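You operate a simulated robot arm through the tools that you are given. There is no shell and no other tool.

Carry out the task below with a simulated two-armed robot. There is one attempt and no reset: what you move stays moved.

Task
Tighten the copper screw under the clear lid with the red screwdriver.
Fine: stand the screwdriver back in its hole, shut the lid again and leave the other screws alone.

Only the result counts: the job must be done as asked and must still hold three seconds after the hand-in. Knocking over, shifting, dropping, spilling or breaking anything else fails it. Lids that push on must go on centred and level and be pressed home; caps that screw on are set level and turned clockwise until they are tight.

Robot
Two 7-joint arms with fingered hands on one trunk that stands fixed in place. Base frame: the origin is at the foot of the trunk, x ahead of it, y to its left, z up; the work surface is at about z = 810. Readings come in mm, rad, newtons and seconds.
The left shoulder is at [90, 173, 1127], the right one opposite. With the tool pointing down near the work surface each hand reaches from about 440 to 820 mm from the base axis, measured 20 degrees to its own side. Payload 3.5 kg a hand.
The TCP of each hand is the grasp point between the finger pads, 30 mm short of the fingertips. In the tool frame z runs along the fingers and y along their closing line. The gripper opens to 104 mm. The gripper's body begins 35 mm behind the TCP. The gripper is a hand of 3 fingers: y runs from the thumb to the fingers, the wrist lies at [-15, -104, -178] in the tool frame.
Orientation is told as [roll, pitch, yaw] about the base's x, y, z axes, in that order, counted from this pose: with the fingers straight down and the wrist toward the robot, the tool's x, y and z point along [0, 1, 0], [1, 0, 0] and [0, 0, -1] of the base frame.

Tools
- The arms move only by the tool play_rows. It takes "left_commands", "right_commands" or both (then of equal length, played together; a hand with none holds still); each is a list of rows, each a list of 6 numbers: the shift along the base's x, y, z in units of 20 mm (1.0 is 20 mm), then the turn, a rotation vector about the base's x, y, z in units of 4 degrees (1.0 is 4 degrees). In form: [[x, y, z, ax, ay, az], ...]. A call has 1 to 20 rows; each row shifts and turns the commanded pose from where the row before left it. A call with a number of a shift or a turn outside -1 to 1 is refused whole. Each row takes 0.2 s and may step no farther than 50 mm and 0.15 rad from the row before; otherwise, the whole call is refused. A pose out of reach is approached as far as the arm can. The call stops where the force on the tool passes 90 N (or 10 N more than at its start, if that is more) or the arm is blocked; 0.2 s more then pass. In this call time passes only in rows, and 0.2 s behind the last. The reply holds the time, the measured pose of the TCP, the force on the tool along the base axes, the opening and the grip force, in the units named above and with some noise, with the torque about the TCP (base axes, N m) and any sound that the robot's microphone picked up.
- Cameras (640 x 400 px; columns grow to the right, rows downward): "scene" is now at [167.6, -50.8, 1319.5]; the picture's right is [-0.57, -0.82, 0.00], its down [-0.28, 0.20, -0.94] and it looks along [0.77, -0.53, -0.35] (base axes); focal length 297 px, centre (320, 200). "left" rides on the left gripper at [-64, -94, -117] in its tool frame; the picture's right is [-0.72, -0.33, 0.61], its down [0.64, -0.65, 0.40] and it looks along [0.27, 0.68, 0.68] (tool axes); focal length 238 px, centre (320, 200). "right" rides on the right gripper at [64, -94, -117] in its tool frame; the picture's right is [-0.72, 0.33, -0.61], its down [-0.64, -0.65, 0.40] and it looks along [-0.27, 0.68, 0.68] (tool axes); focal length 238 px, centre (320, 200). There is no depth. A picture from a camera that has moved, and an enlarged one, comes with that camera's place and axes in the base frame and with its lens. The place of the scene camera against the robot may be out by one fixed shift of up to 18 mm in any direction.
- capture(camera): a new picture of that camera. No time passes.
- slide_trunk(by): slides the trunk up (or, below 0, down) by that many mm; the arms and the scene camera ride with it, the base frame stays. It gives what a move gives, with no picture.
- finger_targets(index, middle, thumb_bend, thumb_turn, hand): sets how far each is bent, from 0 (flat) to 1 (curled in); at 0.3 the hand is open as for a grip, at 0.7 the pads meet at the TCP. One left out holds its place. A second passes; each finger stops where it meets its share of the squeeze, and holds until it gets a number again. It is the only way to open and close the hand. It gives what a move gives, with no picture; readings hold the bend of each and the force on the fingers (four entries, about 0 where the hand has none), thumb and palm. thumb_turn goes from beside the hand (0) to across from the fingers (1), as for a grip.
- pan_tilt(pan, tilt): turns the head with the scene camera to pan (to the left, within 1.501 rad either way) and tilt (down, from -0.506 to 1.204), counted from straight ahead of the robot. It gives what a move gives.
- enlarge(camera, box): a new picture of the part [left, top, right, bottom] of that camera's present view, enlarged. No time passes.
- close_job(): hands the job in; it is judged then, once.

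Places have to be worked out from the pictures, the camera data and where the tool is seen. Open the grippers and draw the arms clear of the work before you hand the job in, unless the task says otherwise.

The tools are called after ">>>" by a JSON object that holds its "name" and its "arguments". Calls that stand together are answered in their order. play_rows: Moves the arms, as the interface text tells. Its arguments: {"type":"object","properties":{"left_commands":{"type":"array","items":{"type":"array","items":{"type":"number"}}},"right_commands":{"type":"array","items":{"type":"array","items":{"type":"number"}}}},"required":[]} The other tools are called the same way: slide_trunk (by) slides the trunk up or down; finger_targets (index, middle, thumb_bend, thumb_turn, hand) moves the fingers one by one; pan_tilt (pan, tilt) turns the head that bears the scene camera; capture (camera) takes a picture; enlarge (camera, box) takes an enlarged picture of a part of a camera's view; close_job () hands the job in.

At the start:

```text
time_s: 0.0
left_ee_pos: [405.1, -71.6, 1207.9]
left_tool_rot: [0.0, -0.001, 0.0]
left_force: [0.0, 0.2, -0.5]
left_torque: [0.0, 0.0, -0.01]
left_opening: 103.6
left_grip_force: 0.1
left_shape: jaw
left_bend: [0.3, 0.3, 0.3, 0.98]
left_finger forces: [0.1, 0.1, 0.1, 0.0, 0.1, 0.1]
right_ee_pos: [358.6, -423.0, 1224.7]
right_tool_rot: [-0.002, 0.0, 0.0]
right_force: [0.1, -0.3, 0.1]
right_torque: [0.01, 0.01, -0.02]
right_opening: 103.6
right_grip_force: 0.1
right_shape: jaw
right_bend: [0.3, 0.3, 0.3, 0.98]
right_finger forces: [0.1, 0.0, 0.1, 0.0, 0.1, 0.0]
trunk travel left (down, up): [-225.0, 529.0]
head pan, tilt: [-0.607, 0.353]
```

scene: 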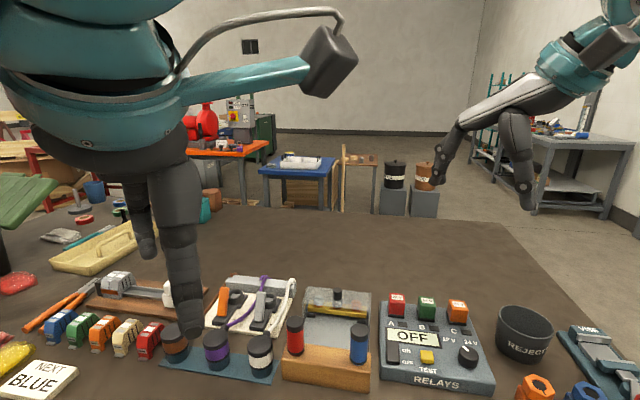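
right: 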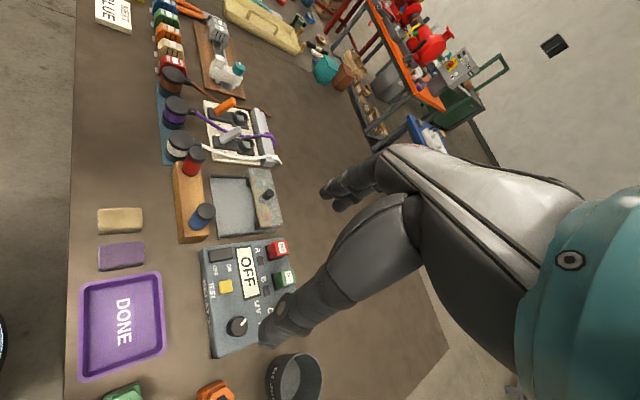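
left: 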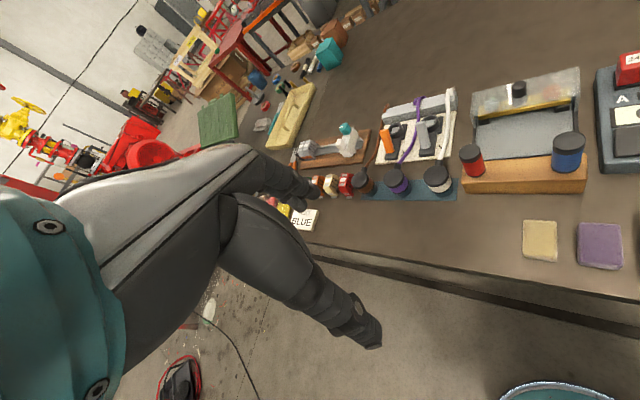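

The pictures show a wooden block with a red and a blue screwdriver, and behind it a tray with what looks like a clear lid with a knob. I take enlarged pictures to look closer.

>>> {"name": "enlarge", "arguments": {"camera": "scene", "box": [270, 270, 400, 400]}}

>>> {"name": "enlarge", "arguments": {"camera": "left", "box": [440, 40, 610, 220]}}

>>> {"name": "enlarge", "arguments": {"camera": "right", "box": [150, 130, 300, 250]}}

```text
3.08 times, centred on (335, 335) of scene
camera zoom: at [167.6, -50.8, 1319.5], right [-0.57, -0.82, 0.0], down [-0.28, 0.2, -0.94], along [0.77, -0.53, -0.35], focal length 914 px, centre (274, -215)
```

zoom: 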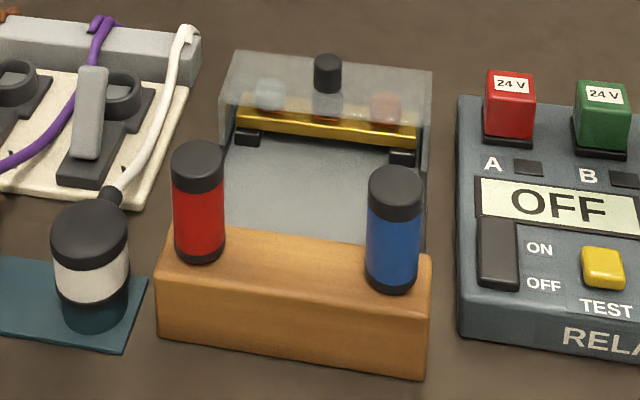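

```text
2.22 times, centred on (525, 130) of left
camera zoom: at [308.4, -136.1, 1322.9], right [-0.33, -0.72, -0.61], down [-0.65, 0.64, -0.4], along [0.68, 0.27, -0.68], focal length 530 px, centre (-136, 356)
```

zoom: 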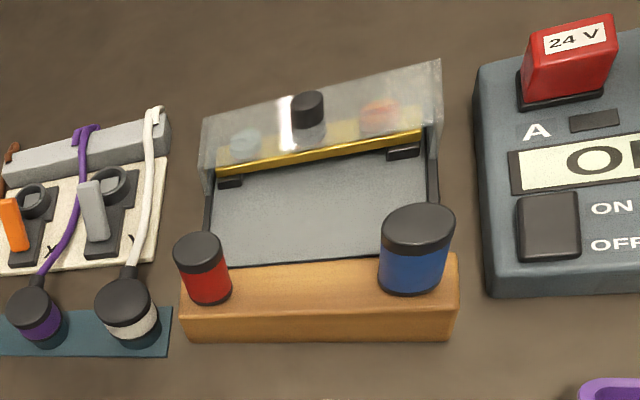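

```text
3.33 times, centred on (225, 190) of right
camera zoom: at [263.7, -358.0, 1341.4], right [0.33, -0.72, 0.61], down [-0.65, -0.64, -0.4], along [0.68, -0.27, -0.68], focal length 794 px, centre (637, 233)
```

zoom: 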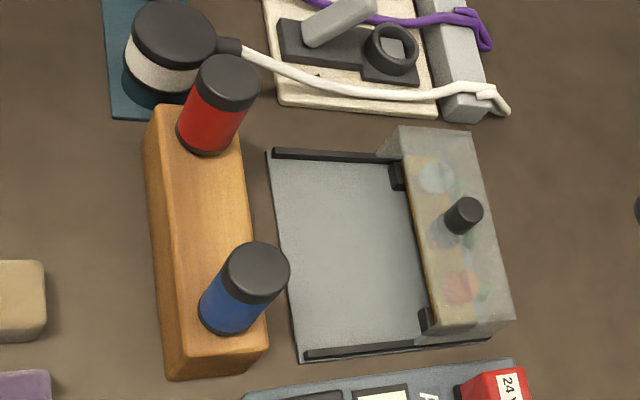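

The station (block with drivers, tray and lid) is turned about 43° clockwise: I triangulate the red driver top near (541,-260,938), blue near (466,-339,935), and the lid knob near (618,-413,886). I move the right hand above the scene turned to match, and draw the left arm away, to look closer.

>>> {"name": "play_rows", "arguments": {"right_commands": [[0.75, 0.55, -0.68, 0, 0, -0.9], [0.75, 0.55, -0.68, 0, 0, -0.9], [0.75, 0.55, -0.68, 0, 0, -0.9], [0.75, 0.55, -0.68, 0, 0, -0.9], [0.75, 0.55, -0.68, 0, 0, -0.9], [0.75, 0.55, -0.68, 0, 0, -0.9], [0.75, 0.55, -0.68, 0, 0, -0.9], [0.75, 0.55, -0.68, 0, 0, -0.9], [0.75, 0.55, -0.68, 0, 0, -0.9], [0.75, 0.55, -0.68, 0, 0, -0.9], [0.75, 0.55, -0.68, 0, 0, -0.9], [0.75, 0.55, -0.68, 0, 0, -0.9]], "left_commands": [[0, 0.95, 0, 0, 0, 0], [0, 0.95, 0, 0, 0, 0], [0, 0.95, 0, 0, 0, 0], [0, 0.95, 0, 0, 0, 0], [0, 0.95, 0, 0, 0, 0], [0, 0.95, 0, 0, 0, 0], [0, 0.95, 0, 0, 0, 0], [0, 0.95, 0, 0, 0, 0], [0, 0.95, 0, 0, 0, 0], [0, 0.95, 0, 0, 0, 0], [0, 0.95, 0, 0, 0, 0], [0, 0.95, 0, 0, 0, 0]]}}

>>> {"name": "capture", "arguments": {"camera": "right"}}

>>> {"name": "capture", "arguments": {"camera": "scene"}}

```text
time_s: 2.6
left_ee_pos: [404.6, 156.3, 1208.1]
left_tool_rot: [0.0, 0.002, 0.0]
left_force: [0.6, 0.0, 1.3]
left_torque: [0.06, 0.03, 0.0]
left_opening: 104.0
left_grip_force: 0.1
left_shape: jaw
left_bend: [0.3, 0.3, 0.3, 0.98]
left_finger forces: [0.0, 0.1, 0.0, 0.0, 0.0, 0.0]
right_ee_pos: [537.8, -291.4, 1062.0]
right_tool_rot: [0.0, 0.002, -0.753]
right_force: [-0.6, 0.1, -0.3]
right_torque: [0.01, 0.05, -0.03]
right_opening: 103.8
right_grip_force: 0.1
right_shape: jaw
right_bend: [0.3, 0.3, 0.3, 0.98]
right_finger forces: [0.1, 0.0, 0.0, 0.0, 0.0, 0.0]
trunk travel left (down, up): [-225.0, 529.0]
head pan, tilt: [-0.607, 0.353]
```

```text
taken
camera right: at [512.5, -179.4, 1178.0], right [-0.26, -0.75, 0.61], down [-0.91, -0.02, -0.4], along [0.31, -0.66, -0.68], focal length 238 px, centre (320, 200)
```

right: 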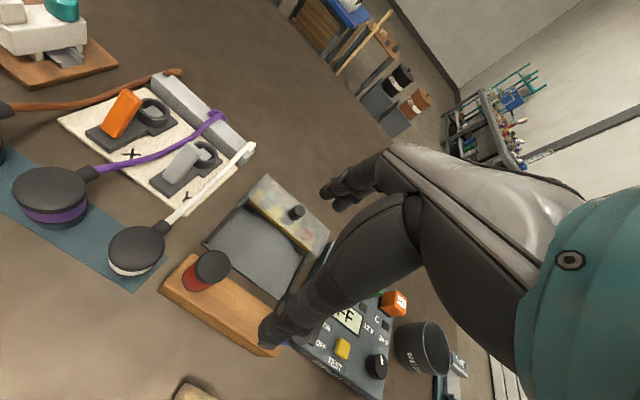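

```text
taken
camera scene: at [168.3, -50.7, 1319.3], right [-0.57, -0.82, 0.0], down [-0.28, 0.2, -0.94], along [0.77, -0.53, -0.35], focal length 297 px, centre (320, 200)
```

scene: 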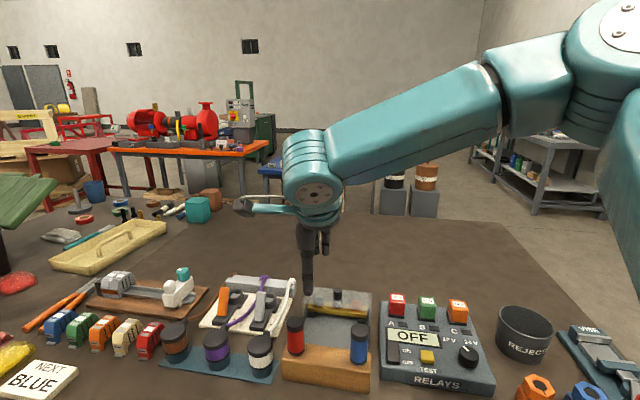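

The right camera now sees the lid box from nearer. I enlarge that part.

>>> {"name": "enlarge", "arguments": {"camera": "right", "box": [150, 165, 340, 360]}}

>>> {"name": "enlarge", "arguments": {"camera": "scene", "box": [275, 280, 385, 390]}}

```text
2.05 times, centred on (245, 262) of right
camera zoom: at [512.5, -179.4, 1178.0], right [-0.26, -0.75, 0.61], down [-0.91, -0.02, -0.4], along [0.31, -0.66, -0.68], focal length 489 px, centre (474, 72)
```

zoom: 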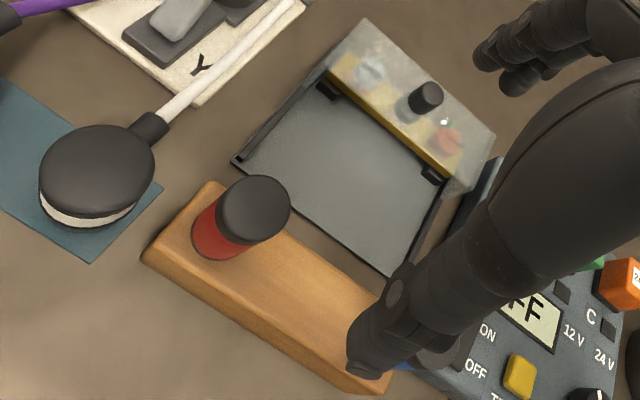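

```text
3.64 times, centred on (330, 335) of scene
camera zoom: at [168.3, -50.7, 1319.3], right [-0.57, -0.82, 0.0], down [-0.28, 0.2, -0.94], along [0.77, -0.53, -0.35], focal length 1081 px, centre (284, -291)
```

zoom: 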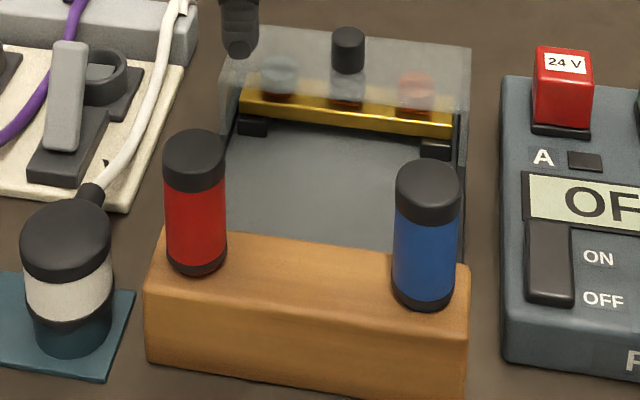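

I enlarge further on the lid from both cameras, since the enlarged pictures are sharp.

>>> {"name": "enlarge", "arguments": {"camera": "right", "box": [195, 165, 340, 256]}}

>>> {"name": "enlarge", "arguments": {"camera": "scene", "box": [290, 280, 380, 336]}}

```text
4.40 times, centred on (268, 210) of right
camera zoom: at [512.5, -179.4, 1178.0], right [-0.26, -0.75, 0.61], down [-0.91, -0.02, -0.4], along [0.31, -0.66, -0.68], focal length 1048 px, centre (551, 154)
```

zoom: 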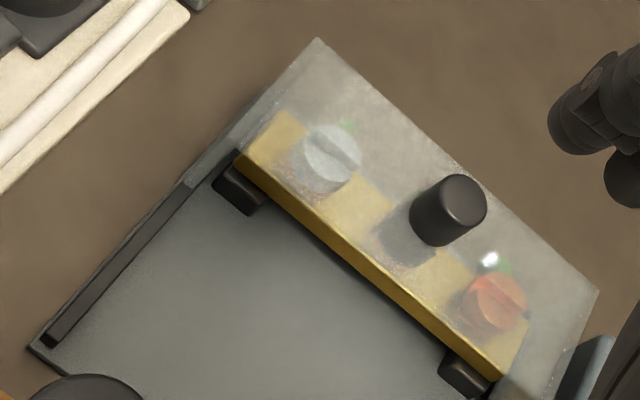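

```text
7.11 times, centred on (335, 308) of scene
camera zoom: at [168.3, -50.7, 1319.3], right [-0.57, -0.82, 0.0], down [-0.28, 0.2, -0.94], along [0.77, -0.53, -0.35], focal length 2114 px, centre (213, -568)
```

zoom: 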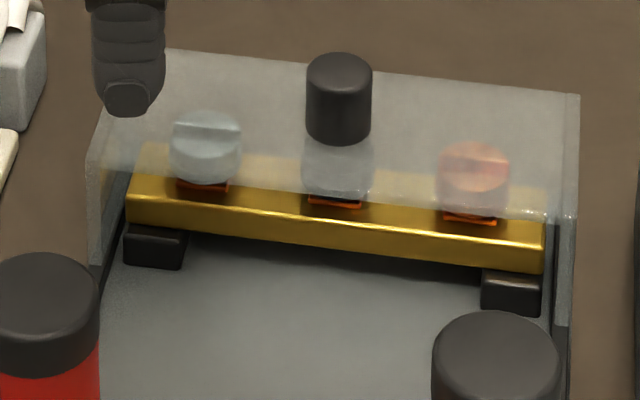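

Three slotted screws sit on a brass bar: silver at left, grey in the middle, copper at right, and the lid (top plate plus side walls) runs on black rails toward the wood block. I move the right hand above the lid knob, estimated near (625,-416,880), staying high, then check alignment.

>>> {"name": "play_rows", "arguments": {"right_commands": [[0.62, -0.89, -0.75, 0, 0, -0.02], [0.62, -0.89, -0.75, 0, 0, -0.02], [0.62, -0.89, -0.75, 0, 0, -0.02], [0.62, -0.89, -0.75, 0, 0, -0.02], [0.62, -0.89, -0.75, 0, 0, -0.02], [0.62, -0.89, -0.75, 0, 0, -0.02], [0.62, -0.89, -0.75, 0, 0, -0.02]]}}

>>> {"name": "capture", "arguments": {"camera": "right"}}

>>> {"name": "enlarge", "arguments": {"camera": "scene", "box": [255, 230, 415, 330]}}

```text
time_s: 4.2
left_ee_pos: [405.0, 156.3, 1208.0]
left_tool_rot: [0.001, 0.001, 0.0]
left_force: [0.1, 0.2, -0.3]
left_torque: [0.0, -0.01, 0.0]
left_opening: 103.6
left_grip_force: 0.0
left_shape: jaw
left_bend: [0.3, 0.3, 0.3, 0.98]
left_finger forces: [0.1, 0.0, 0.0, 0.1, 0.1, 0.0]
right_ee_pos: [627.0, -416.1, 954.8]
right_tool_rot: [-0.002, 0.0, -0.762]
right_force: [0.0, 0.1, -1.2]
right_torque: [0.0, 0.0, -0.03]
right_opening: 103.9
right_grip_force: 0.1
right_shape: jaw
right_bend: [0.3, 0.3, 0.3, 0.98]
right_finger forces: [0.0, 0.0, 0.1, 0.0, 0.0, 0.0]
trunk travel left (down, up): [-225.0, 529.0]
head pan, tilt: [-0.607, 0.353]
```

```text
taken
camera right: at [601.6, -303.5, 1071.6], right [-0.26, -0.74, 0.61], down [-0.91, -0.01, -0.4], along [0.31, -0.67, -0.68], focal length 238 px, centre (320, 200)
```

right: 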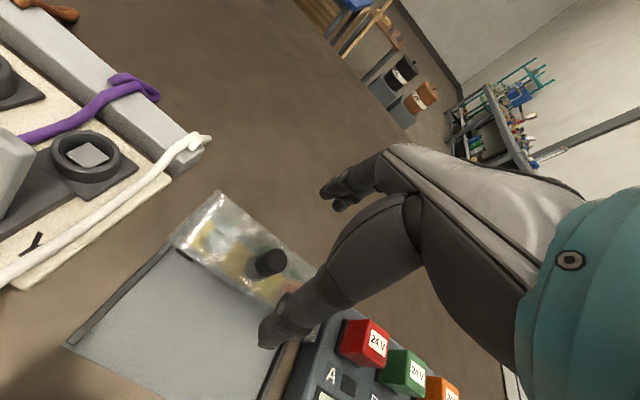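

```text
4.00 times, centred on (335, 280) of scene
camera zoom: at [168.0, -51.1, 1319.4], right [-0.57, -0.82, 0.0], down [-0.28, 0.2, -0.94], along [0.77, -0.53, -0.35], focal length 1189 px, centre (260, -120)
```

zoom: 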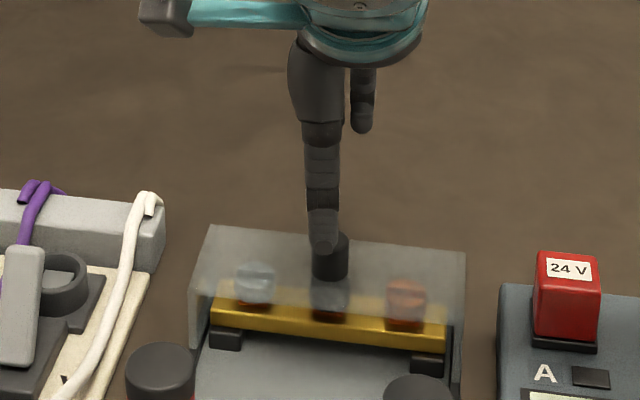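

The knob top lies in the hand frame about 4 mm toward the tool's x, nearly centred, and its height I judge as about 888 with the lid top near 867. I shift slightly and come down to TCP z≈906 so the fingertips stay above the lid plate.

>>> {"name": "play_rows", "arguments": {"right_commands": [[0.03, 0.07, -0.6, 0, 0, 0], [0.02, 0.07, -0.6, 0, 0, 0], [0.02, 0.07, -0.6, 0, 0, 0], [0, 0, -0.6, 0, 0, 0]]}}

>>> {"name": "capture", "arguments": {"camera": "right"}}

>>> {"name": "enlarge", "arguments": {"camera": "scene", "box": [255, 240, 415, 340]}}

```text
time_s: 5.2
left_ee_pos: [403.3, 155.6, 1209.4]
left_tool_rot: [-0.001, 0.0, 0.001]
left_force: [0.7, 0.1, 1.0]
left_torque: [0.03, 0.0, 0.0]
left_opening: 103.8
left_grip_force: 0.0
left_shape: jaw
left_bend: [0.3, 0.3, 0.3, 0.98]
left_finger forces: [0.1, 0.0, 0.0, 0.0, 0.0, 0.0]
right_ee_pos: [625.8, -412.2, 909.0]
right_tool_rot: [0.001, 0.001, -0.763]
right_force: [-0.2, -0.4, -0.6]
right_torque: [-0.02, 0.0, -0.01]
right_opening: 103.5
right_grip_force: 0.1
right_shape: jaw
right_bend: [0.3, 0.3, 0.3, 0.98]
right_finger forces: [0.0, 0.1, 0.0, 0.0, 0.0, 0.1]
trunk travel left (down, up): [-225.0, 529.0]
head pan, tilt: [-0.607, 0.353]
```

```text
taken
camera right: at [601.3, -299.4, 1025.6], right [-0.26, -0.74, 0.61], down [-0.91, -0.01, -0.4], along [0.31, -0.67, -0.68], focal length 238 px, centre (320, 200)
```

right: 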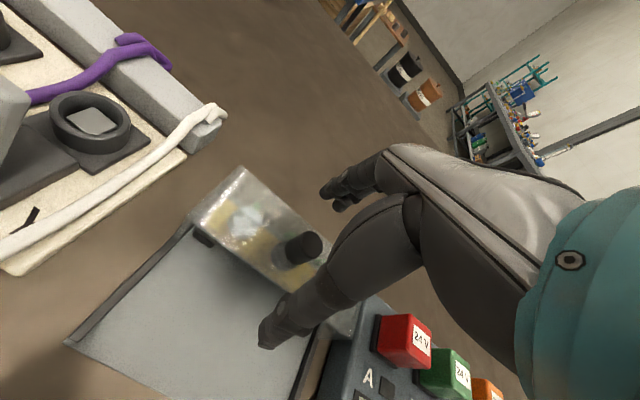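

```text
4.00 times, centred on (335, 290) of scene
camera zoom: at [167.7, -50.8, 1319.5], right [-0.57, -0.82, 0.0], down [-0.28, 0.2, -0.94], along [0.77, -0.53, -0.35], focal length 1189 px, centre (260, -160)
```

zoom: 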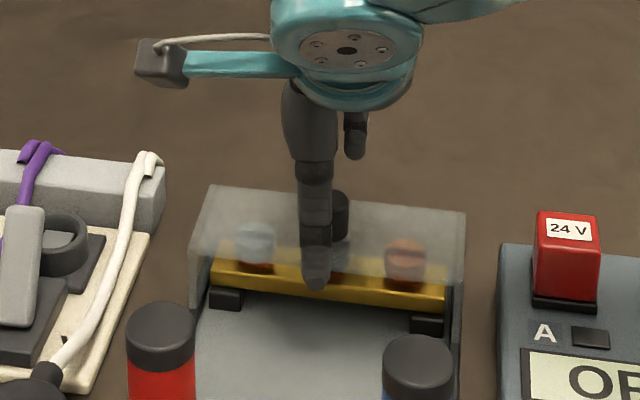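

The knob sits about 3 mm from the hand's centre line, between the thumb and fingers. I close partway first to check how the pads come around the knob.

>>> {"name": "finger_targets", "arguments": {"hand": "right", "index": 0.52, "middle": 0.52, "thumb_bend": 0.52}}

>>> {"name": "capture", "arguments": {"camera": "right"}}

>>> {"name": "enlarge", "arguments": {"camera": "scene", "box": [275, 260, 385, 340]}}

```text
time_s: 6.2
left_ee_pos: [403.0, 157.7, 1208.2]
left_tool_rot: [0.0, 0.0, -0.001]
left_force: [-0.2, 0.3, -0.2]
left_torque: [-0.01, 0.06, 0.01]
left_opening: 103.7
left_grip_force: 0.0
left_shape: jaw
left_bend: [0.3, 0.3, 0.3, 0.98]
left_finger forces: [0.1, 0.1, 0.0, 0.0, 0.0, 0.1]
right_ee_pos: [627.4, -411.2, 908.5]
right_tool_rot: [0.001, 0.001, -0.762]
right_force: [0.3, 0.2, -0.3]
right_torque: [0.01, -0.01, -0.01]
right_opening: 47.7
right_grip_force: 0.1
right_shape: fingers
right_bend: [0.52, 0.52, 0.52, 0.98]
right_finger forces: [0.0, 0.0, 0.1, 0.0, 0.0, 0.0]
trunk travel left (down, up): [-225.0, 529.0]
head pan, tilt: [-0.607, 0.353]
```

```text
taken
camera right: at [601.2, -299.2, 1025.9], right [-0.26, -0.74, 0.61], down [-0.91, -0.01, -0.4], along [0.31, -0.67, -0.68], focal length 238 px, centre (320, 200)
```

right: 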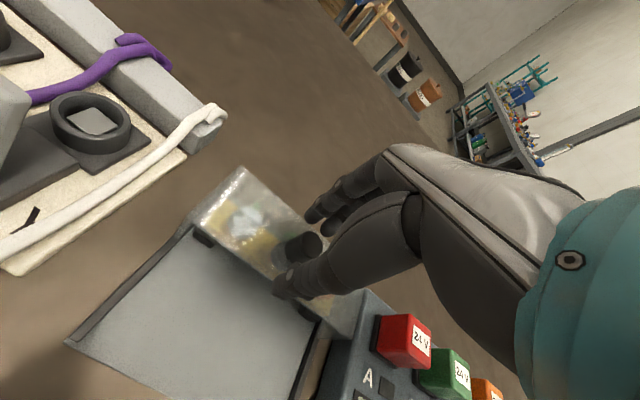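

```text
5.00 times, centred on (330, 300) of scene
camera zoom: at [167.6, -50.8, 1319.5], right [-0.57, -0.82, 0.0], down [-0.28, 0.2, -0.94], along [0.77, -0.53, -0.35], focal length 1486 px, centre (270, -300)
```

zoom: 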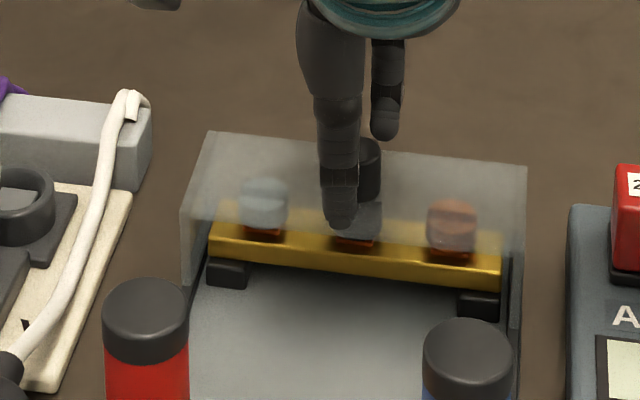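

The knob is between thumb and fingers with TCP within about 3 mm. I lower 5 mm and cage it to about 26 mm opening, then slide.

>>> {"name": "play_rows", "arguments": {"right_commands": [[0, 0, -0.25, 0, 0, 0]]}}

>>> {"name": "finger_targets", "arguments": {"hand": "right", "index": 0.61, "middle": 0.61, "thumb_bend": 0.61}}

>>> {"name": "enlarge", "arguments": {"camera": "right", "box": [170, 150, 360, 330]}}

>>> {"name": "enlarge", "arguments": {"camera": "scene", "box": [275, 260, 385, 340]}}

```text
time_s: 6.6
left_ee_pos: [403.9, 157.4, 1208.8]
left_tool_rot: [0.0, -0.001, 0.001]
left_force: [-0.4, 0.3, 0.2]
left_torque: [0.01, -0.01, -0.03]
left_opening: 103.6
left_grip_force: 0.1
left_shape: jaw
left_bend: [0.3, 0.3, 0.3, 0.98]
left_finger forces: [0.0, 0.1, 0.0, 0.1, 0.0, 0.0]
right_ee_pos: [625.4, -412.9, 903.7]
right_tool_rot: [0.0, 0.0, -0.764]
right_force: [-0.4, 0.4, -0.2]
right_torque: [0.01, -0.01, -0.02]
right_opening: 47.6
right_grip_force: 0.0
right_shape: fingers
right_bend: [0.52, 0.52, 0.52, 0.98]
right_finger forces: [0.0, 0.0, 0.1, 0.0, 0.0, 0.0]
trunk travel left (down, up): [-225.0, 529.0]
head pan, tilt: [-0.607, 0.353]
```

```text
time_s: 7.6
left_ee_pos: [404.3, 157.1, 1208.8]
left_tool_rot: [-0.001, 0.0, -0.001]
left_force: [-0.2, -0.8, -0.4]
left_torque: [0.03, 0.01, 0.02]
left_opening: 103.6
left_grip_force: 0.0
left_shape: jaw
left_bend: [0.3, 0.3, 0.3, 0.98]
left_finger forces: [0.1, 0.0, 0.1, 0.0, 0.0, 0.0]
right_ee_pos: [626.7, -411.9, 904.4]
right_tool_rot: [0.0, 0.0, -0.764]
right_force: [0.3, -0.1, -0.7]
right_torque: [-0.03, 0.01, 0.0]
right_opening: 24.7
right_grip_force: 0.2
right_shape: fingers
right_bend: [0.61, 0.61, 0.61, 0.98]
right_finger forces: [0.3, 0.0, 0.1, 0.1, 0.0, 0.1]
trunk travel left (down, up): [-225.0, 529.0]
head pan, tilt: [-0.607, 0.353]
```

```text
2.22 times, centred on (265, 240) of right
camera zoom: at [601.4, -299.1, 1020.4], right [-0.26, -0.74, 0.61], down [-0.91, -0.01, -0.4], along [0.31, -0.67, -0.68], focal length 530 px, centre (442, 111)
```

zoom: 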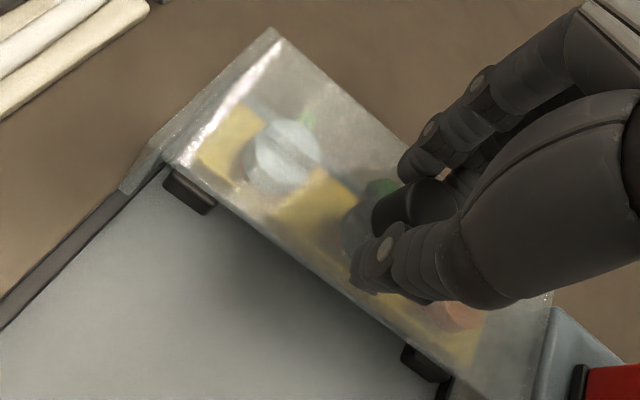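

```text
5.00 times, centred on (330, 300) of scene
camera zoom: at [167.6, -50.8, 1319.5], right [-0.57, -0.82, 0.0], down [-0.28, 0.2, -0.94], along [0.77, -0.53, -0.35], focal length 1486 px, centre (270, -300)
```

zoom: 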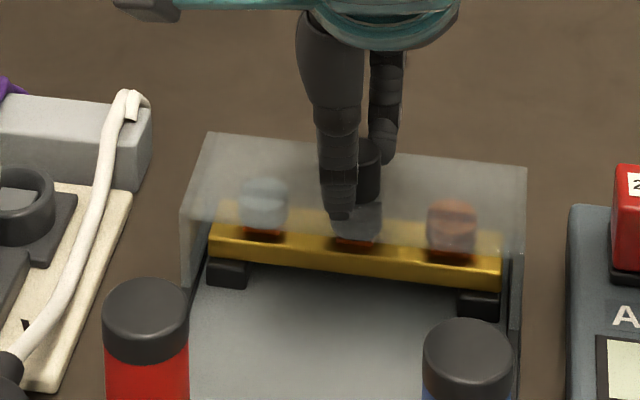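

The knob is caged with a light touch. I slide 20 mm toward the wood block as a test of whether the lid follows.

>>> {"name": "play_rows", "arguments": {"right_commands": [[-0.18, 0.173, 0, 0, 0, 0], [-0.18, 0.173, 0, 0, 0, 0], [-0.18, 0.173, 0, 0, 0, 0], [-0.18, 0.173, 0, 0, 0, 0]]}}

>>> {"name": "enlarge", "arguments": {"camera": "scene", "box": [275, 260, 385, 340]}}

```text
time_s: 8.6
left_ee_pos: [403.9, 156.6, 1209.2]
left_tool_rot: [-0.001, -0.002, 0.002]
left_force: [-0.4, 1.0, 0.0]
left_torque: [-0.02, 0.03, 0.0]
left_opening: 103.8
left_grip_force: 0.1
left_shape: jaw
left_bend: [0.3, 0.3, 0.3, 0.98]
left_finger forces: [0.1, 0.1, 0.0, 0.1, 0.1, 0.1]
right_ee_pos: [612.5, -397.6, 904.7]
right_tool_rot: [-0.001, -0.001, -0.761]
right_force: [-0.2, -0.3, -0.6]
right_torque: [0.0, -0.01, -0.01]
right_opening: 24.5
right_grip_force: 0.0
right_shape: fingers
right_bend: [0.61, 0.61, 0.61, 0.98]
right_finger forces: [0.1, 0.0, 0.0, 0.1, 0.0, 0.0]
trunk travel left (down, up): [-225.0, 529.0]
head pan, tilt: [-0.607, 0.353]
```

```text
5.00 times, centred on (330, 300) of scene
camera zoom: at [167.6, -50.8, 1319.5], right [-0.57, -0.82, 0.0], down [-0.28, 0.2, -0.94], along [0.77, -0.53, -0.35], focal length 1486 px, centre (270, -300)
```

zoom: 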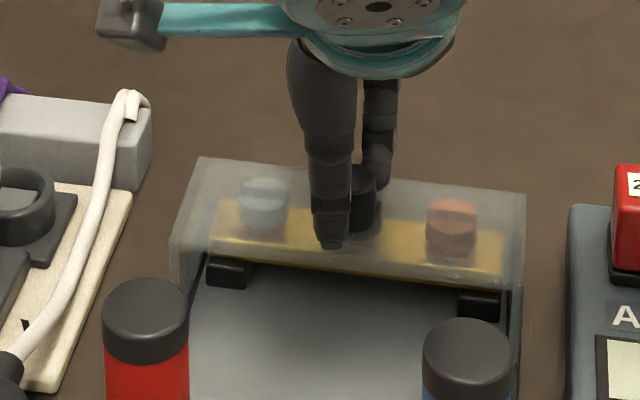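

The lid slides freely with the knob. I continue another 50 mm, watching for resistance.

>>> {"name": "play_rows", "arguments": {"right_commands": [[-0.18, 0.173, 0, 0, 0, 0], [-0.18, 0.173, 0, 0, 0, 0], [-0.18, 0.173, 0, 0, 0, 0], [-0.18, 0.173, 0, 0, 0, 0], [-0.18, 0.173, 0, 0, 0, 0], [-0.18, 0.173, 0, 0, 0, 0]]}}

>>> {"name": "enlarge", "arguments": {"camera": "scene", "box": [275, 260, 385, 340]}}

```text
time_s: 10.0
left_ee_pos: [404.1, 156.6, 1208.6]
left_tool_rot: [0.0, 0.0, 0.0]
left_force: [0.5, 0.1, -0.2]
left_torque: [-0.01, -0.01, -0.04]
left_opening: 103.4
left_grip_force: 0.1
left_shape: jaw
left_bend: [0.3, 0.3, 0.3, 0.98]
left_finger forces: [0.0, 0.0, 0.0, 0.0, 0.0, 0.0]
right_ee_pos: [591.1, -377.9, 904.3]
right_tool_rot: [0.0, 0.001, -0.764]
right_force: [0.8, 0.3, 0.4]
right_torque: [-0.02, -0.04, 0.0]
right_opening: 24.8
right_grip_force: 0.5
right_shape: fingers
right_bend: [0.61, 0.61, 0.61, 0.98]
right_finger forces: [0.4, 0.0, 0.0, 0.0, 0.1, 0.1]
trunk travel left (down, up): [-225.0, 529.0]
head pan, tilt: [-0.607, 0.353]
```

```text
5.00 times, centred on (330, 300) of scene
camera zoom: at [167.6, -50.8, 1319.5], right [-0.57, -0.82, 0.0], down [-0.28, 0.2, -0.94], along [0.77, -0.53, -0.35], focal length 1486 px, centre (270, -300)
```

zoom: 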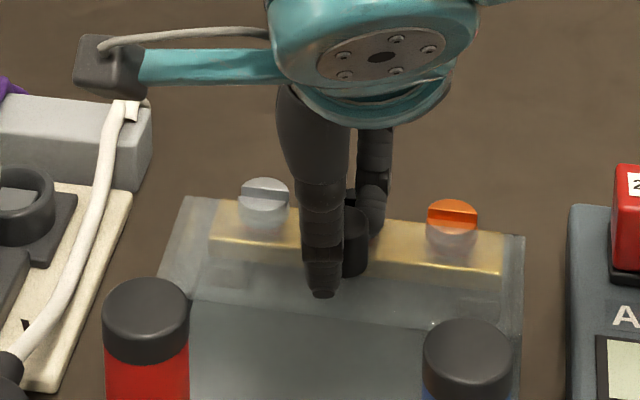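

The copper screw (right) is becoming exposed. I continue 30 mm more.

>>> {"name": "play_rows", "arguments": {"right_commands": [[-0.18, 0.173, 0, 0, 0, 0], [-0.18, 0.173, 0, 0, 0, 0], [-0.18, 0.173, 0, 0, 0, 0], [-0.18, 0.173, 0, 0, 0, 0], [-0.18, 0.173, 0, 0, 0, 0], [-0.18, 0.173, 0, 0, 0, 0]]}}

>>> {"name": "enlarge", "arguments": {"camera": "scene", "box": [275, 260, 385, 340]}}

```text
time_s: 11.4
left_ee_pos: [403.6, 156.0, 1208.4]
left_tool_rot: [-0.001, 0.0, -0.001]
left_force: [0.5, 0.1, 0.2]
left_torque: [0.03, 0.0, 0.02]
left_opening: 103.3
left_grip_force: 0.0
left_shape: jaw
left_bend: [0.3, 0.3, 0.3, 0.98]
left_finger forces: [0.0, 0.0, 0.0, 0.0, 0.0, 0.1]
right_ee_pos: [570.7, -357.9, 904.7]
right_tool_rot: [0.0, -0.002, -0.763]
right_force: [4.8, -6.3, 2.0]
right_torque: [-0.19, -0.13, -0.03]
right_opening: 29.4
right_grip_force: 3.8
right_shape: fingers
right_bend: [0.57, 0.59, 0.61, 0.98]
right_finger forces: [3.8, 3.0, 0.0, 0.1, 0.0, 0.0]
trunk travel left (down, up): [-225.0, 529.0]
head pan, tilt: [-0.607, 0.353]
```

```text
5.00 times, centred on (330, 300) of scene
camera zoom: at [167.9, -51.3, 1319.4], right [-0.57, -0.82, 0.0], down [-0.28, 0.2, -0.94], along [0.77, -0.53, -0.35], focal length 1486 px, centre (270, -300)
```

zoom: 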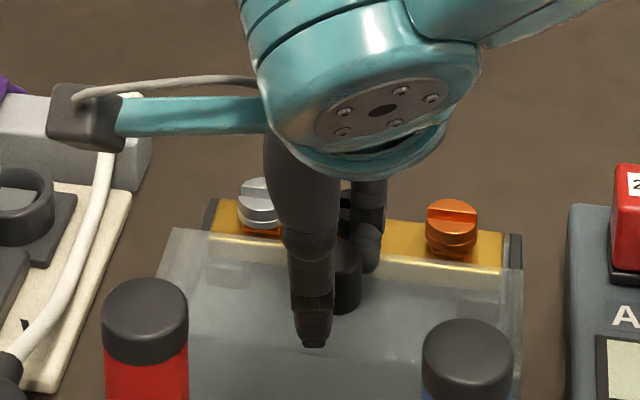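

Force rose to about 8 N: the lid has met its end stop and the copper screw lies fully open. I back off a few millimetres and lift straight up off the knob.

>>> {"name": "play_rows", "arguments": {"right_commands": [[0.15, -0.145, 0, 0, 0, 0], [0.03, -0.03, 0, 0, 0, 0], [0, 0, 0.4, 0, 0, 0], [0, 0, 0.8, 0, 0, 0], [0, 0, 1, 0, 0, 0], [0, 0, 1, 0, 0, 0], [0, 0, 1, 0, 0, 0], [0, 0, 1, 0, 0, 0]]}}

>>> {"name": "capture", "arguments": {"camera": "right"}}

>>> {"name": "enlarge", "arguments": {"camera": "scene", "box": [275, 270, 385, 350]}}

```text
time_s: 13.2
left_ee_pos: [402.6, 156.4, 1209.2]
left_tool_rot: [0.001, 0.001, 0.0]
left_force: [-0.1, 0.2, -0.3]
left_torque: [0.02, -0.01, 0.02]
left_opening: 103.5
left_grip_force: 0.1
left_shape: jaw
left_bend: [0.3, 0.3, 0.3, 0.98]
left_finger forces: [0.0, 0.0, 0.0, 0.1, 0.0, 0.0]
right_ee_pos: [572.3, -360.1, 1008.5]
right_tool_rot: [0.001, 0.001, -0.763]
right_force: [1.2, 0.6, 1.1]
right_torque: [0.03, 0.01, 0.02]
right_opening: 24.1
right_grip_force: 0.1
right_shape: fingers
right_bend: [0.61, 0.61, 0.61, 0.98]
right_finger forces: [0.0, 0.0, 0.1, 0.0, 0.1, 0.0]
trunk travel left (down, up): [-225.0, 529.0]
head pan, tilt: [-0.607, 0.353]
```

```text
taken
camera right: at [548.1, -247.0, 1124.8], right [-0.26, -0.74, 0.61], down [-0.91, -0.01, -0.4], along [0.31, -0.67, -0.68], focal length 238 px, centre (320, 200)
```

right: 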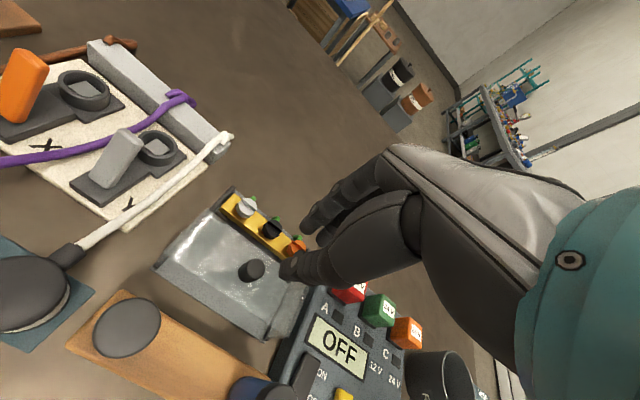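

```text
5.00 times, centred on (330, 310) of scene
camera zoom: at [167.4, -50.7, 1319.5], right [-0.57, -0.82, 0.0], down [-0.28, 0.2, -0.94], along [0.77, -0.54, -0.35], focal length 1486 px, centre (270, -350)
```

zoom: 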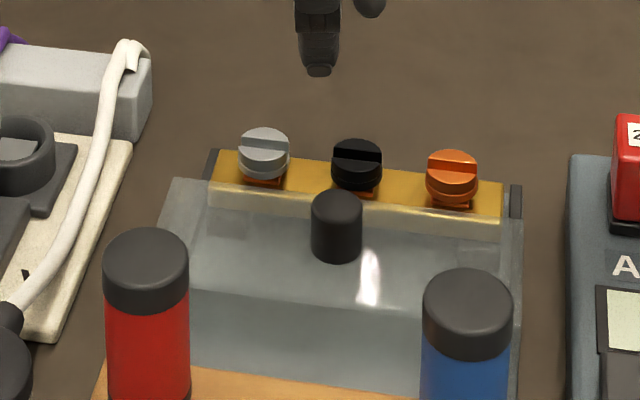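

The lid is fully back and all three screws are visible: silver, black, copper. I enlarge both views to judge the screw position, slot direction and heights.

>>> {"name": "enlarge", "arguments": {"camera": "right", "box": [205, 175, 325, 275]}}

>>> {"name": "enlarge", "arguments": {"camera": "scene", "box": [305, 285, 375, 330]}}

>>> {"name": "enlarge", "arguments": {"camera": "right", "box": [60, 270, 320, 400]}}

```text
4.00 times, centred on (265, 225) of right
camera zoom: at [548.1, -247.0, 1124.8], right [-0.26, -0.74, 0.61], down [-0.91, -0.01, -0.4], along [0.31, -0.67, -0.68], focal length 953 px, centre (540, 100)
```

zoom: 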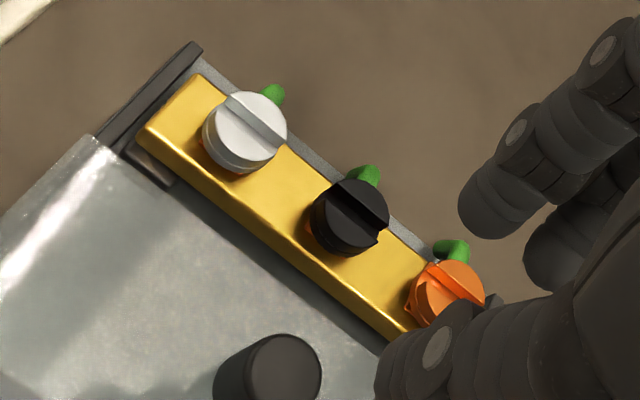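

```text
8.89 times, centred on (340, 308) of scene
camera zoom: at [167.4, -50.7, 1319.5], right [-0.57, -0.82, 0.0], down [-0.28, 0.2, -0.94], along [0.77, -0.54, -0.35], focal length 2642 px, centre (142, -756)
```

zoom: 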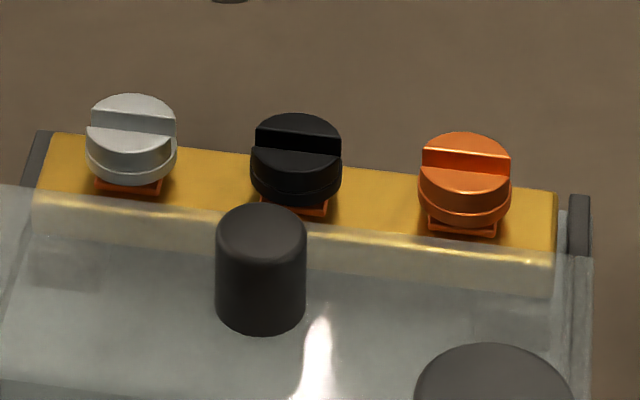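

```text
2.46 times, centred on (190, 335) of right
camera zoom: at [548.1, -247.0, 1124.8], right [-0.26, -0.74, 0.61], down [-0.91, -0.01, -0.4], along [0.31, -0.67, -0.68], focal length 587 px, centre (640, -132)
```

zoom: 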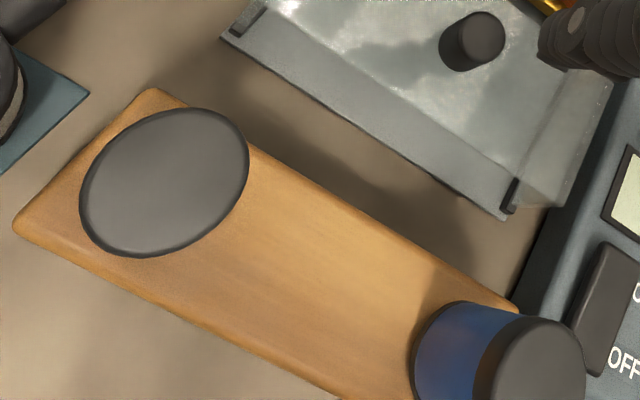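

The red driver top now lies almost straight below the camera, so I place it robustly at about (551.5,-255.5) with top z≈936; the copper screw is near (596,-441,858). I open the hand and move over the red driver at a safe height.

>>> {"name": "finger_targets", "arguments": {"hand": "right", "index": 0.3, "middle": 0.3, "thumb_bend": 0.3}}

>>> {"name": "play_rows", "arguments": {"right_commands": [[-0.17, 0.87, 0.05, 0, 0, 0], [-0.17, 0.87, 0.05, 0, 0, 0], [-0.17, 0.87, 0.05, 0, 0, 0], [-0.17, 0.87, 0.05, 0, 0, 0], [-0.17, 0.87, 0.05, 0, 0, 0], [-0.17, 0.87, 0.05, 0, 0, 0]]}}

>>> {"name": "capture", "arguments": {"camera": "right"}}

>>> {"name": "enlarge", "arguments": {"camera": "scene", "box": [255, 240, 415, 380]}}

```text
time_s: 14.2
left_ee_pos: [403.5, 155.6, 1208.8]
left_tool_rot: [0.001, 0.0, -0.001]
left_force: [0.5, -0.3, 0.9]
left_torque: [0.01, 0.0, -0.03]
left_opening: 103.7
left_grip_force: 0.1
left_shape: jaw
left_bend: [0.3, 0.3, 0.3, 0.98]
left_finger forces: [0.1, 0.0, 0.0, 0.0, 0.0, 0.1]
right_ee_pos: [572.8, -360.6, 1007.5]
right_tool_rot: [0.0, -0.001, -0.761]
right_force: [-0.3, 0.2, 0.2]
right_torque: [0.0, 0.0, -0.01]
right_opening: 102.5
right_grip_force: 0.1
right_shape: fingers
right_bend: [0.3, 0.3, 0.3, 0.98]
right_finger forces: [0.0, 0.1, 0.1, 0.0, 0.1, 0.0]
trunk travel left (down, up): [-225.0, 529.0]
head pan, tilt: [-0.607, 0.353]
```

```text
time_s: 15.6
left_ee_pos: [404.5, 156.3, 1208.5]
left_tool_rot: [0.0, 0.001, 0.001]
left_force: [-1.0, 0.7, 0.0]
left_torque: [0.01, 0.0, 0.02]
left_opening: 103.5
left_grip_force: 0.0
left_shape: jaw
left_bend: [0.3, 0.3, 0.3, 0.98]
left_finger forces: [0.0, 0.0, 0.0, 0.0, 0.1, 0.1]
right_ee_pos: [552.7, -254.3, 1013.9]
right_tool_rot: [0.001, -0.003, -0.763]
right_force: [1.1, -0.6, -0.1]
right_torque: [-0.01, 0.01, 0.0]
right_opening: 102.7
right_grip_force: 0.0
right_shape: fingers
right_bend: [0.3, 0.3, 0.3, 0.98]
right_finger forces: [0.1, 0.0, 0.0, 0.1, 0.1, 0.0]
trunk travel left (down, up): [-225.0, 529.0]
head pan, tilt: [-0.607, 0.353]
```

```text
taken
camera right: at [528.1, -141.8, 1130.2], right [-0.26, -0.74, 0.61], down [-0.91, -0.01, -0.4], along [0.31, -0.67, -0.68], focal length 238 px, centre (320, 200)
```

right: 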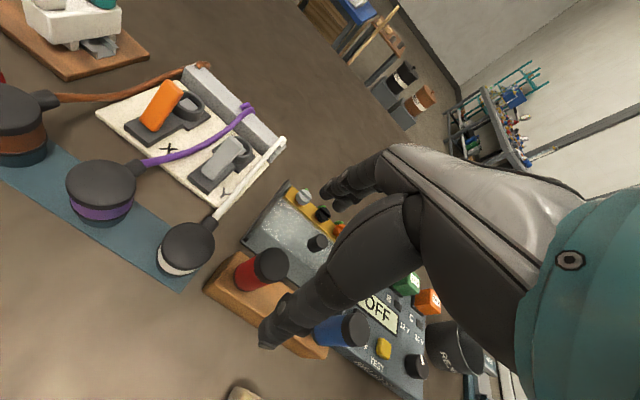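

```text
2.86 times, centred on (335, 310) of scene
camera zoom: at [167.7, -50.7, 1319.4], right [-0.57, -0.82, 0.0], down [-0.28, 0.2, -0.94], along [0.77, -0.54, -0.35], focal length 849 px, centre (277, -114)
```

zoom: 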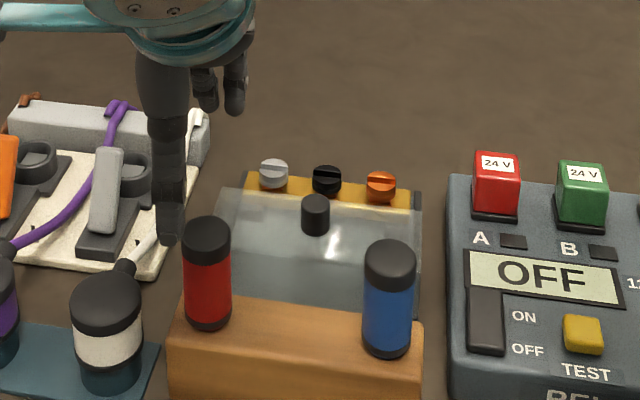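

The driver is centred under the hand within about 2 mm. Before gripping I test how far the hand can yaw here (in the air), since tightening needs clockwise turning range.

>>> {"name": "play_rows", "arguments": {"right_commands": [[0, 0, 0, 0, 0, 1], [0, 0, 0, 0, 0, 1], [0, 0, 0, 0, 0, 1], [0, 0, 0, 0, 0, 1], [0, 0, 0, 0, 0, 1], [0, 0, 0, 0, 0, 1], [0, 0, 0, 0, 0, 1], [0, 0, 0, 0, 0, 1], [0, 0, 0, 0, 0, 1], [0, 0, 0, 0, 0, 1], [0, 0, 0, 0, 0, 1], [0, 0, 0, 0, 0, 1], [0, 0, 0, 0, 0, 1], [0, 0, 0, 0, 0, 1], [0, 0, 0, 0, 0, 1], [0, 0, 0, 0, 0, 1], [0, 0, 0, 0, 0, 1], [0, 0, 0, 0, 0, 1], [0, 0, 0, 0, 0, 1], [0, 0, 0, 0, 0, 1]]}}

>>> {"name": "capture", "arguments": {"camera": "right"}}

>>> {"name": "capture", "arguments": {"camera": "scene"}}

```text
time_s: 19.8
left_ee_pos: [404.0, 156.4, 1208.7]
left_tool_rot: [-0.001, 0.001, -0.001]
left_force: [-0.4, -0.4, 0.0]
left_torque: [0.0, -0.01, -0.02]
left_opening: 103.7
left_grip_force: 0.0
left_shape: jaw
left_bend: [0.3, 0.3, 0.3, 0.98]
left_finger forces: [0.1, 0.0, 0.0, 0.0, 0.1, 0.1]
right_ee_pos: [552.2, -256.0, 1014.6]
right_tool_rot: [-0.001, 0.0, 0.637]
right_force: [0.0, 0.0, -0.3]
right_torque: [0.0, -0.01, 0.0]
right_opening: 102.6
right_grip_force: 0.0
right_shape: fingers
right_bend: [0.3, 0.3, 0.3, 0.98]
right_finger forces: [0.0, 0.1, 0.0, 0.0, 0.0, 0.1]
trunk travel left (down, up): [-225.0, 529.0]
head pan, tilt: [-0.607, 0.353]
```

```text
taken
camera right: at [438.1, -258.1, 1130.3], right [0.69, -0.39, 0.61], down [-0.15, -0.9, -0.4], along [0.71, 0.19, -0.68], focal length 238 px, centre (320, 200)
```

right: 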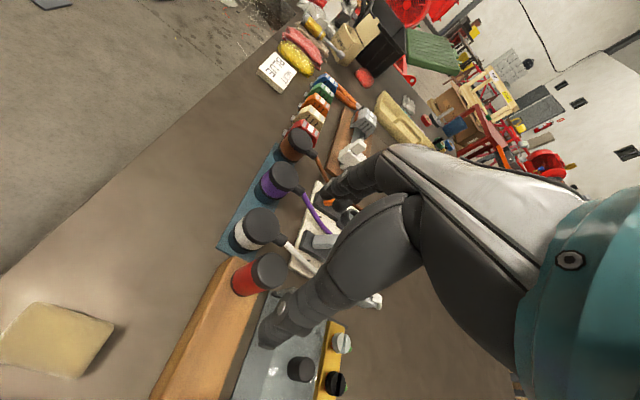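

```text
taken
camera scene: at [167.7, -50.8, 1319.5], right [-0.57, -0.82, 0.0], down [-0.28, 0.2, -0.94], along [0.77, -0.53, -0.35], focal length 297 px, centre (320, 200)
```

scene: 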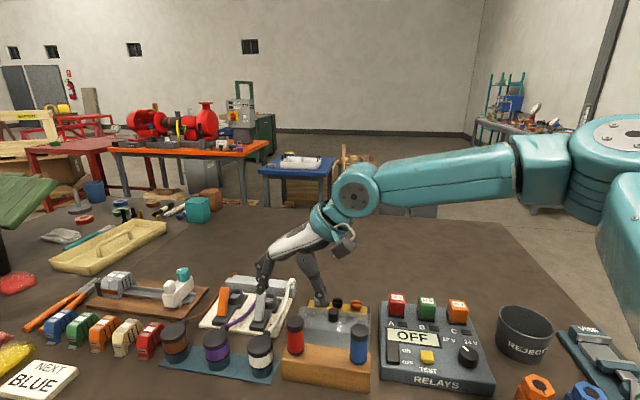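

It reaches +36° easily. I enlarge the driver here for a more precise fix, then test further counter-clockwise yaw.

>>> {"name": "enlarge", "arguments": {"camera": "right", "box": [200, 220, 360, 330]}}

>>> {"name": "play_rows", "arguments": {"right_commands": [[0, 0, 0, 0, 0, 1], [0, 0, 0, 0, 0, 1], [0, 0, 0, 0, 0, 1], [0, 0, 0, 0, 0, 1], [0, 0, 0, 0, 0, 1], [0, 0, 0, 0, 0, 1], [0, 0, 0, 0, 0, 1], [0, 0, 0, 0, 0, 1], [0, 0, 0, 0, 0, 1], [0, 0, 0, 0, 0, 1], [0, 0, 0, 0, 0, 1], [0, 0, 0, 0, 0, 1], [0, 0, 0, 0, 0, 1], [0, 0, 0, 0, 0, 1], [0, 0, 0, 0, 0, 1], [0, 0, 0, 0, 0, 1], [0, 0, 0, 0, 0, 1], [0, 0, 0, 0, 0, 1], [0, 0, 0, 0, 0, 1], [0, 0, 0, 0, 0, 1]]}}

>>> {"name": "enlarge", "arguments": {"camera": "right", "box": [200, 220, 360, 330]}}

>>> {"name": "capture", "arguments": {"camera": "scene"}}

```text
3.64 times, centred on (280, 275) of right
camera zoom: at [438.1, -258.1, 1130.3], right [0.69, -0.39, 0.61], down [-0.15, -0.9, -0.4], along [0.71, 0.19, -0.68], focal length 867 px, centre (466, -73)
```

zoom: 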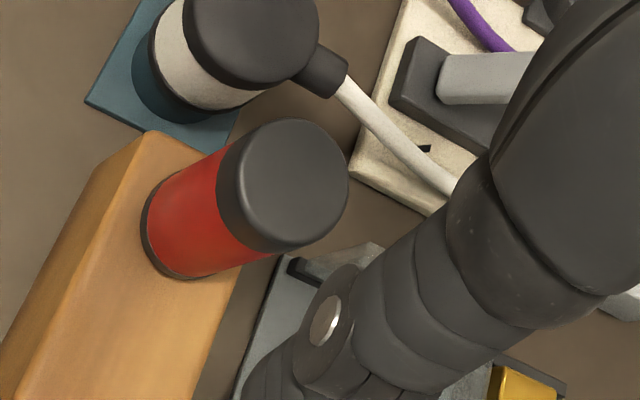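

```text
time_s: 24.0
left_ee_pos: [405.0, 156.3, 1208.7]
left_tool_rot: [0.001, 0.0, -0.001]
left_force: [0.1, 0.0, -0.5]
left_torque: [0.0, -0.01, 0.02]
left_opening: 103.8
left_grip_force: 0.1
left_shape: jaw
left_bend: [0.3, 0.3, 0.3, 0.98]
left_finger forces: [0.0, 0.1, 0.1, 0.1, 0.0, 0.0]
right_ee_pos: [552.3, -254.9, 1013.0]
right_tool_rot: [0.002, -0.001, 2.029]
right_force: [-1.2, 1.0, -0.1]
right_torque: [-0.02, 0.01, -0.02]
right_opening: 102.7
right_grip_force: 0.1
right_shape: fingers
right_bend: [0.3, 0.3, 0.3, 0.98]
right_finger forces: [0.1, 0.0, 0.1, 0.1, 0.0, 0.1]
trunk travel left (down, up): [-225.0, 529.0]
head pan, tilt: [-0.607, 0.353]
```

```text
3.64 times, centred on (280, 275) of right
camera zoom: at [536.2, -366.6, 1129.8], right [0.5, 0.61, 0.61], down [0.86, -0.3, -0.4], along [-0.06, 0.73, -0.68], focal length 867 px, centre (466, -73)
```

zoom: 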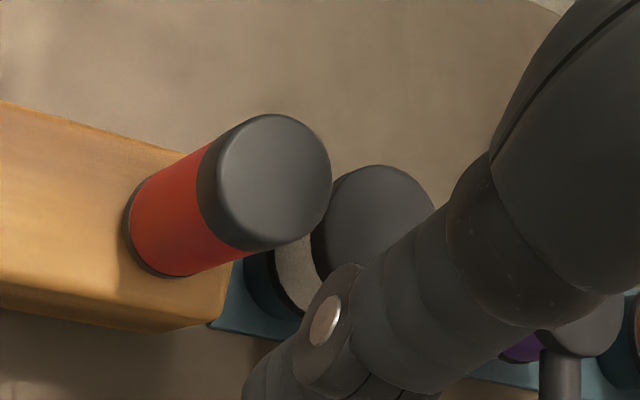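

```text
taken
camera scene: at [167.7, -50.7, 1319.5], right [-0.57, -0.82, 0.0], down [-0.28, 0.2, -0.94], along [0.77, -0.53, -0.35], focal length 297 px, centre (320, 200)
```

scene: 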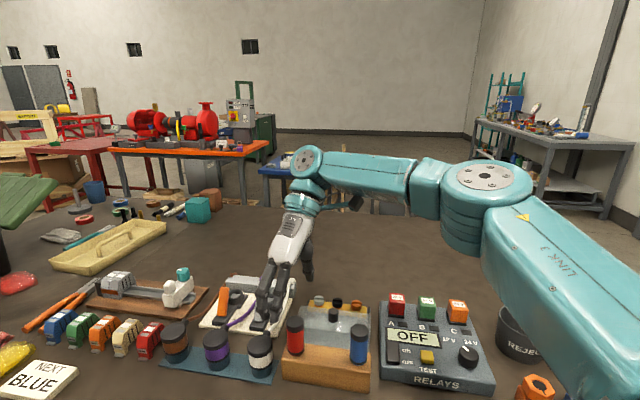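

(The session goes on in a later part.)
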